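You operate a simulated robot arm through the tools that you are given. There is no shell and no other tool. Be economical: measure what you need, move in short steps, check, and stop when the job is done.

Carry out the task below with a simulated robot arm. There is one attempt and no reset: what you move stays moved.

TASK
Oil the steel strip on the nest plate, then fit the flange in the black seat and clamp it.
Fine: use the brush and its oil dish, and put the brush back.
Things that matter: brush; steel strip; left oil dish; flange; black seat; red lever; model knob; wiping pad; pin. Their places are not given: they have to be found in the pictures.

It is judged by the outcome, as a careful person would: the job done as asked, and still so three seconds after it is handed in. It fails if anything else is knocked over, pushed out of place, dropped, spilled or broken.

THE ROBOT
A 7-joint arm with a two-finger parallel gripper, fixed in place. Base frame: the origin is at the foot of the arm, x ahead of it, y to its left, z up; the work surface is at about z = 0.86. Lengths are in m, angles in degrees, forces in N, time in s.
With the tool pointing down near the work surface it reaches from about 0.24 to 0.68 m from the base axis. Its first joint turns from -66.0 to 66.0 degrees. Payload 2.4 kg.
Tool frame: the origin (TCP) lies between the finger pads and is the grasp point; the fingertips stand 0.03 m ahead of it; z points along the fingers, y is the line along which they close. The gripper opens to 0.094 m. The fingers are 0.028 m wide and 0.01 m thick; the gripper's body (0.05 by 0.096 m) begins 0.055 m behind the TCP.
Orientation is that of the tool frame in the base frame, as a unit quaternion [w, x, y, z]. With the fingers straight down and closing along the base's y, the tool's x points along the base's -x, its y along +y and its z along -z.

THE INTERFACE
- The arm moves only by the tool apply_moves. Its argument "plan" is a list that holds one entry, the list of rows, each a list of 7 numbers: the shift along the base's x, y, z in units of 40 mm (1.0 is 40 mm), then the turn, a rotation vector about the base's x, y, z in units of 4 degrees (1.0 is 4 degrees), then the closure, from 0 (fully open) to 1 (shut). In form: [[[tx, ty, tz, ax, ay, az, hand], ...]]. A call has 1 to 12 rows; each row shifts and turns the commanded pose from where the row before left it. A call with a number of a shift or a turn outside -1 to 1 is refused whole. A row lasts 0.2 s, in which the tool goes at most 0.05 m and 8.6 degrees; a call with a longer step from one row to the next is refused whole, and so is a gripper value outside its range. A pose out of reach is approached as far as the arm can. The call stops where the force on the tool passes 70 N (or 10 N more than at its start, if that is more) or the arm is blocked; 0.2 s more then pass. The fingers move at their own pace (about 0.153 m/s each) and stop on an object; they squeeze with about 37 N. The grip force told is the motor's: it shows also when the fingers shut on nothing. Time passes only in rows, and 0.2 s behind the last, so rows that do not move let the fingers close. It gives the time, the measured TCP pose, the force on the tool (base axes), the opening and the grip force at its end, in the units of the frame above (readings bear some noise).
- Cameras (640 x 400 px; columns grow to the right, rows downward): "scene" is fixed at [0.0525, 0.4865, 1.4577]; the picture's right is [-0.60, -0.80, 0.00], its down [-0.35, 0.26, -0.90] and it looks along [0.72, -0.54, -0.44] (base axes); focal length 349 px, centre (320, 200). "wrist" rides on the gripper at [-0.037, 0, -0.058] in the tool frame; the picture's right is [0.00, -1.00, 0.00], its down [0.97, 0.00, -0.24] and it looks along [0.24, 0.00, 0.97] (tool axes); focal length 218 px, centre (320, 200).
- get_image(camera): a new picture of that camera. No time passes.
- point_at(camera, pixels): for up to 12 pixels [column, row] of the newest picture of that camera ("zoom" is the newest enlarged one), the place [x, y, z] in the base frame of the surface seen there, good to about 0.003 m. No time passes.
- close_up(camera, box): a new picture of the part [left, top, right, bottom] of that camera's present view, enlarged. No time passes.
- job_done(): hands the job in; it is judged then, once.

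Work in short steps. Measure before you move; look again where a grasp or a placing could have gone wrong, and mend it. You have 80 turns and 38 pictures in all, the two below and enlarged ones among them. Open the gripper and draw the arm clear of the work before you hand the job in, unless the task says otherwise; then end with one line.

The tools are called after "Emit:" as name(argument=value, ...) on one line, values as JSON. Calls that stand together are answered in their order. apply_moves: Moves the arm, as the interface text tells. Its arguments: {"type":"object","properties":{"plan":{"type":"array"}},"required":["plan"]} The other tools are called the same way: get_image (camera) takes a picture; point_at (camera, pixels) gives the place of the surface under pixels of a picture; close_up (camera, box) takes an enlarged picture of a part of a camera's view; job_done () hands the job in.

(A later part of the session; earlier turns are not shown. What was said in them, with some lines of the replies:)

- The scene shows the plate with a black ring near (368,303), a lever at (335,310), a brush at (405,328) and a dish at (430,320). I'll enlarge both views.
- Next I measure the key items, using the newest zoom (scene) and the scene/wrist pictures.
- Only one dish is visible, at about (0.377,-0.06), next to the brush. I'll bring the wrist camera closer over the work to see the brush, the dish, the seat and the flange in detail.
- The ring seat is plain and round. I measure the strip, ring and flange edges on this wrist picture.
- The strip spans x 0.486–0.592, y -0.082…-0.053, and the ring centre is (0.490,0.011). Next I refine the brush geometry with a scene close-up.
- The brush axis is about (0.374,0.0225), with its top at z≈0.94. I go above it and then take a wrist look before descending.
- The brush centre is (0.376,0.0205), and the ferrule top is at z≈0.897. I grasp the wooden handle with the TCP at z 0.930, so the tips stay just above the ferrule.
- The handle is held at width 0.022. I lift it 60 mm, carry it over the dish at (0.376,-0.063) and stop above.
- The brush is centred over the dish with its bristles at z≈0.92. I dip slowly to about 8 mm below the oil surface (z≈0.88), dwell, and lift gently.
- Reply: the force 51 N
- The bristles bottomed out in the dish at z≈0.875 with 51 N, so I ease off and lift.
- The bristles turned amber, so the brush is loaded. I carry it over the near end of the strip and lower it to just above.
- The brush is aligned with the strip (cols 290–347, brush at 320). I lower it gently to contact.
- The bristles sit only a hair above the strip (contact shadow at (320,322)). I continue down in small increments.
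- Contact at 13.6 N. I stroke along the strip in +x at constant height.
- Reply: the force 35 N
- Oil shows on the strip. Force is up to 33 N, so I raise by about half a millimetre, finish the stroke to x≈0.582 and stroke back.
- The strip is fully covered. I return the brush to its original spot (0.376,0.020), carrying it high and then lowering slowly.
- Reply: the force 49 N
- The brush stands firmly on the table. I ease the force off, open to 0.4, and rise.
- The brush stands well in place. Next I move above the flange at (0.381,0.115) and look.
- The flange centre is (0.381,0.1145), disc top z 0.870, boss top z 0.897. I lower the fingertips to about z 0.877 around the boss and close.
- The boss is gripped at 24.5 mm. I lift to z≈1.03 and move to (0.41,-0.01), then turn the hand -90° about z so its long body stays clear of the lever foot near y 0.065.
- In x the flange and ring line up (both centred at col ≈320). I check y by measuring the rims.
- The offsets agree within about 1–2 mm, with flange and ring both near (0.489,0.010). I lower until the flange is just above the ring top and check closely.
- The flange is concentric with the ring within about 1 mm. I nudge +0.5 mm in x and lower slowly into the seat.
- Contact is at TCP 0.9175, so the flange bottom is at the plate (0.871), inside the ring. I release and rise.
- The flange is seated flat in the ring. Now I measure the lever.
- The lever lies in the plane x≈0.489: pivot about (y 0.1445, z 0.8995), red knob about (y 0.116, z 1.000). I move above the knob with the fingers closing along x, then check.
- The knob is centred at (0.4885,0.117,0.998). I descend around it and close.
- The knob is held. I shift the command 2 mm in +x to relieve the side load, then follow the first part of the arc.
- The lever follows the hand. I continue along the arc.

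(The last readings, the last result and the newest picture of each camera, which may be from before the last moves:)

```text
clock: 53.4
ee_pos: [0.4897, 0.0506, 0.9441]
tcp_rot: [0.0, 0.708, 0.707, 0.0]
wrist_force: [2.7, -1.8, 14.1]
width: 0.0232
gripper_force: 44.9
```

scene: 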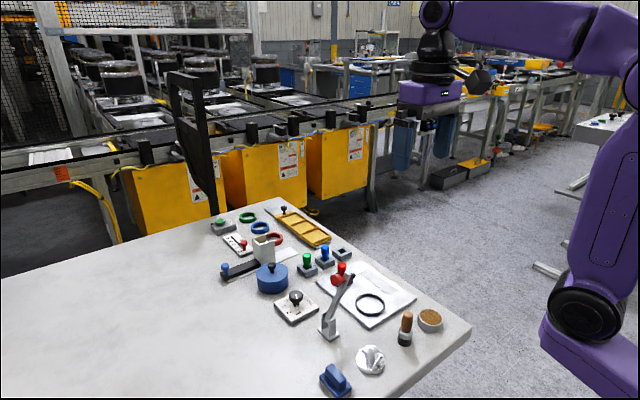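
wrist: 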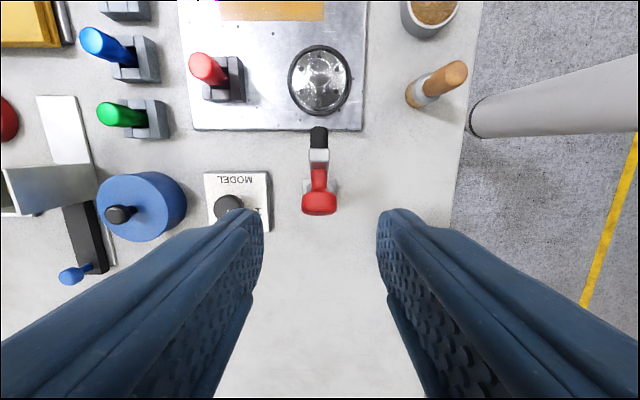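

Emit:
apply_moves(plan=[[[0, -0.045, -0.11, 0, 0, 0, 1], [0, -0.03, -0.1, 0, 0, 0, 1], [0, 0, 0, 0, 0, 0, 1]]])

Emit:
close_up(camera="scene", box=[310, 260, 400, 340])

```text
clock: 54.2
ee_pos: [0.4904, 0.0471, 0.9365]
tcp_rot: [0.0, 0.707, 0.707, 0.0]
wrist_force: [-1.3, -6.1, 14.4]
width: 0.0234
gripper_force: 45.1
```

```text
5.00 times, centred on (355, 300) of scene
```

zoom: 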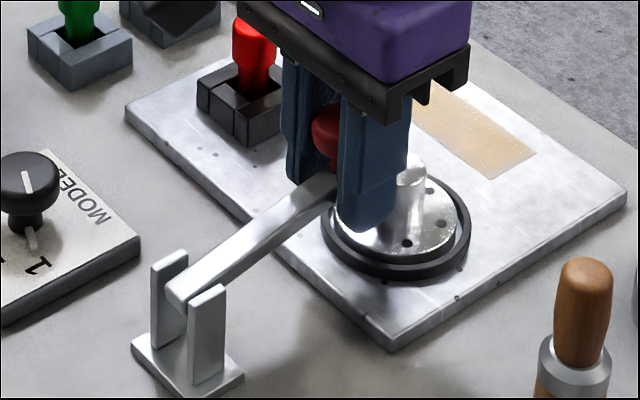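

Emit:
apply_moves(plan=[[[0, -0.04, -0.08, 0, 0, 0, 1], [0, -0.02, -0.06, 0, 0, 0, 1], [0, 0, 0, 0, 0, 0, 1]]])

```text
clock: 55.0
ee_pos: [0.4892, 0.0461, 0.9303]
tcp_rot: [0.0, 0.707, 0.708, 0.0]
wrist_force: [0.5, -0.8, 13.2]
width: 0.0237
gripper_force: 45.1
```

Emit:
apply_moves(plan=[[[0, -0.02, -0.06, 0, 0, 0, 1], [0, -0.02, -0.06, 0, 0, 0, 1], [0, 0, 0, 0, 0, 0, 1]]])

```text
clock: 55.8
ee_pos: [0.4905, 0.0444, 0.9254]
tcp_rot: [0.001, 0.707, 0.707, -0.001]
wrist_force: [-0.8, 3.1, 11.2]
width: 0.0233
gripper_force: 45.5
```

Emit:
apply_moves(plan=[[[0, -0.015, -0.05, 0, 0, 0, 1], [0, -0.01, -0.04, 0, 0, 0, 1], [0, 0, 0, 0, 0, 0, 1]]])

Emit:
close_up(camera="scene", box=[310, 260, 400, 340])

```text
clock: 56.6
ee_pos: [0.4895, 0.0436, 0.9218]
tcp_rot: [0.0, 0.707, 0.707, 0.0]
wrist_force: [0.3, 7.5, 9.5]
width: 0.0233
gripper_force: 45.4
```

```text
5.00 times, centred on (355, 300) of scene
```

zoom: 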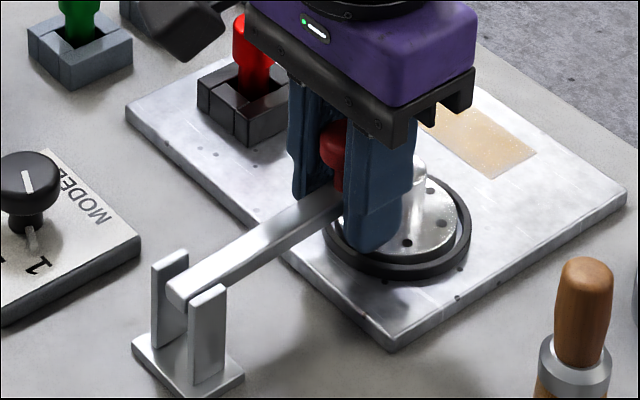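

I measure the arm's slope to see how far it still is from the flange.

Emit:
point_at(camera="zoom", pixels=[[180, 285], [220, 262], [265, 237], [310, 207], [335, 140], [328, 185]])

```text
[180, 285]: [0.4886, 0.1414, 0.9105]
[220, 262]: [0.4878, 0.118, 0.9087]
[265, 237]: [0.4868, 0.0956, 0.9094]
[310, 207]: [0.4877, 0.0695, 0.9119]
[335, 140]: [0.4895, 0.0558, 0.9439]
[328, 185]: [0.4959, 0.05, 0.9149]
```

The arm is within about 2° of horizontal. I press down a few more millimetres to feel for firm contact.

Emit:
apply_moves(plan=[[[0, 0, -0.05, 0, 0, 0, 1], [0, 0, -0.04, 0, 0, 0, 1], [0, 0, 0, 0, 0, 0, 1]]])

```text
clock: 57.4
ee_pos: [0.4896, 0.0432, 0.919]
tcp_rot: [0.0, 0.708, 0.706, 0.001]
wrist_force: [-1.4, 3.0, 11.8]
width: 0.0233
gripper_force: 44.9
```

No firm stop yet and the pads may be sliding, so I release, rise and look at the lever.

Emit:
apply_moves(plan=[[[0, 0, 0, 0, 0, 0, 0.55], [0, 0, 0, 0, 0, 0, 0.55], [0, 0, 0.5, 0, 0, 0, 0.55], [0, 0, 0.7, 0, 0, 0, 0.55], [0, 0, 0.7, 0, 0, 0, 0.55], [0, 0, 0.6, 0, 0, 0, 0.55], [0, 0, 0, 0, 0, 0, 1], [0, 0, 0, 0, 0, 0, 1]]])

Emit:
close_up(camera="scene", box=[310, 260, 400, 340])

```text
clock: 59.2
ee_pos: [0.4889, 0.0427, 1.0184]
tcp_rot: [0.0, 0.707, 0.707, 0.0]
wrist_force: [0.1, 0.2, -0.6]
width: 0.0001
gripper_force: 32.6
```

```text
5.00 times, centred on (355, 300) of scene
```

zoom: 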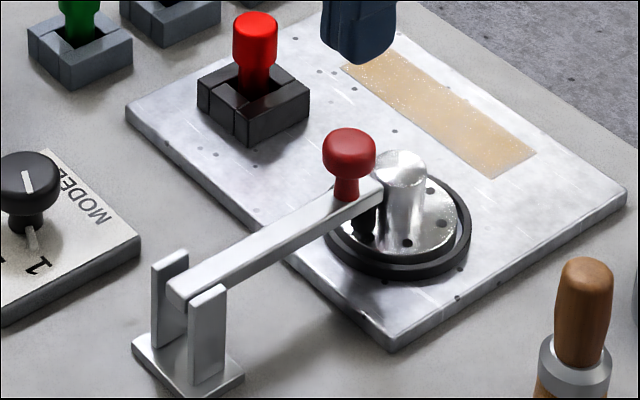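

The foot is at or just above the flange disc. I measure the knob top, foot bottom and disc.

Emit:
point_at(camera="zoom", pixels=[[349, 137], [349, 160], [363, 230], [365, 240], [375, 195], [280, 228], [190, 280], [365, 192], [430, 240]])

```text
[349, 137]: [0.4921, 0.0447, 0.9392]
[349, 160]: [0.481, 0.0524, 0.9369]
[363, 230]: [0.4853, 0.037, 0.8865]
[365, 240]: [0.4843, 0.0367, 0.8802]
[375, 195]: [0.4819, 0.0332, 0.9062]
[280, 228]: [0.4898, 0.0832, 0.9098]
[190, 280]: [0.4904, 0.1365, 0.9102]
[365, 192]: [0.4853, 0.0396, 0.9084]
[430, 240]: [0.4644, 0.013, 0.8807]
```

The knob top is at (0.489,0.047,0.943). With closed fingertips I press it straight down gently until firm.

Emit:
apply_moves(plan=[[[0, 0.1, -0.5, 0, 0, 0, 1], [0, 0, -0.45, 0, 0, 0, 1], [0, 0, -0.1, 0, 0, 0, 1], [0, 0, -0.05, 0, 0, 0, 1], [0, 0, 0, 0, 0, 0, 1]]])

```text
clock: 60.4
ee_pos: [0.4897, 0.0474, 0.9731]
tcp_rot: [0.0, 0.708, 0.707, 0.0]
wrist_force: [0.3, 0.6, 0.4]
width: 0.0
gripper_force: 33.2
```

Emit:
apply_moves(plan=[[[0, 0, -0.04, 0, 0, 0, 1], [0, 0, -0.03, 0, 0, 0, 1], [0, 0, 0, 0, 0, 0, 1]]])

```text
clock: 61.2
ee_pos: [0.4892, 0.0474, 0.9708]
tcp_rot: [-0.001, 0.707, 0.707, 0.001]
wrist_force: [0.3, -0.7, -0.7]
width: 0.0
gripper_force: 33.4
```

Emit:
apply_moves(plan=[[[0, 0, -0.03, 0, 0, 0, 1], [0, 0, -0.03, 0, 0, 0, 1], [0, 0, 0, 0, 0, 0, 1]]])

```text
clock: 62.0
ee_pos: [0.4897, 0.0468, 0.969]
tcp_rot: [0.0, 0.708, 0.707, 0.0]
wrist_force: [0.8, -0.1, 0.0]
width: 0.0
gripper_force: 33.1
```

Emit:
apply_moves(plan=[[[0, 0, -0.03, 0, 0, 0, 1], [0, 0, -0.03, 0, 0, 0, 1], [0, 0, 0, 0, 0, 0, 1]]])

```text
clock: 62.8
ee_pos: [0.4901, 0.0468, 0.9686]
tcp_rot: [0.001, 0.707, 0.707, 0.002]
wrist_force: [-12.0, -1.5, 49.0]
width: 0.0001
gripper_force: 32.9
```

It holds firm at 49 N with no travel, so the foot is pressed on the flange. I raise clear and inspect.

Emit:
apply_moves(plan=[[[0, 0, 0.05, 0, 0, 0, 1], [0, 0, 0.6, 0, 0, 0, 1], [0, -0.3, 0.8, 0, 0, 0, 0.8], [0, -0.6, 0.8, 0, 0, 0, 0.5], [-0.3, -0.6, 0.8, 0, 0, 0, 0.2], [-0.6, -0.6, 0.8, 0, 0, 0, 0], [-0.6, 0, 0.8, 0, 0, 0, 0], [-0.6, 0, 0.4, 0, 0, 0, 0], [0, 0, 0, 0, 0, 0, 0]]])

Emit:
close_up(camera="scene", box=[310, 260, 400, 340])

Emit:
get_image(camera="scene")

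```text
clock: 64.8
ee_pos: [0.4047, -0.0367, 1.1677]
tcp_rot: [0.0, 0.707, 0.707, 0.0]
wrist_force: [0.7, 0.2, -0.5]
width: 0.094
gripper_force: 0.1
```

```text
5.00 times, centred on (355, 300) of scene
```

zoom: 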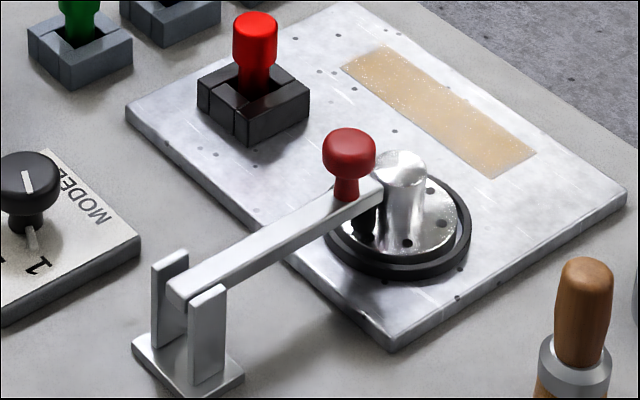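

```text
3 pictures are left
```

scene: 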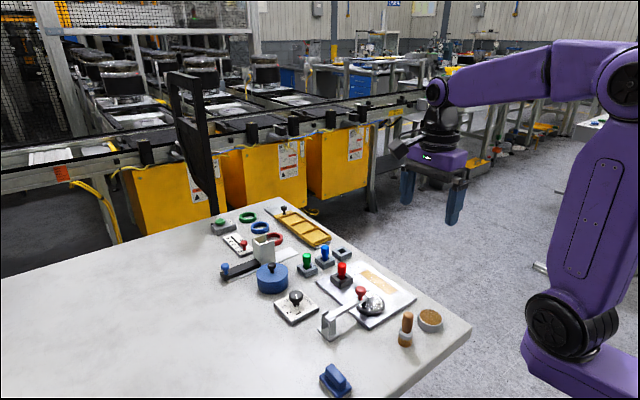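

The strip is fully oiled and the brush is standing back in its place. The flange sits in the ring with the lever foot on it. The gripper is open and clear, so I hand the job in.

Emit:
job_done()

```text
The job is handed in.
```

The steel strip is oiled along its full length, the brush is back in its place, and the flange is seated in the black ring and clamped with the red lever; the job is handed in.
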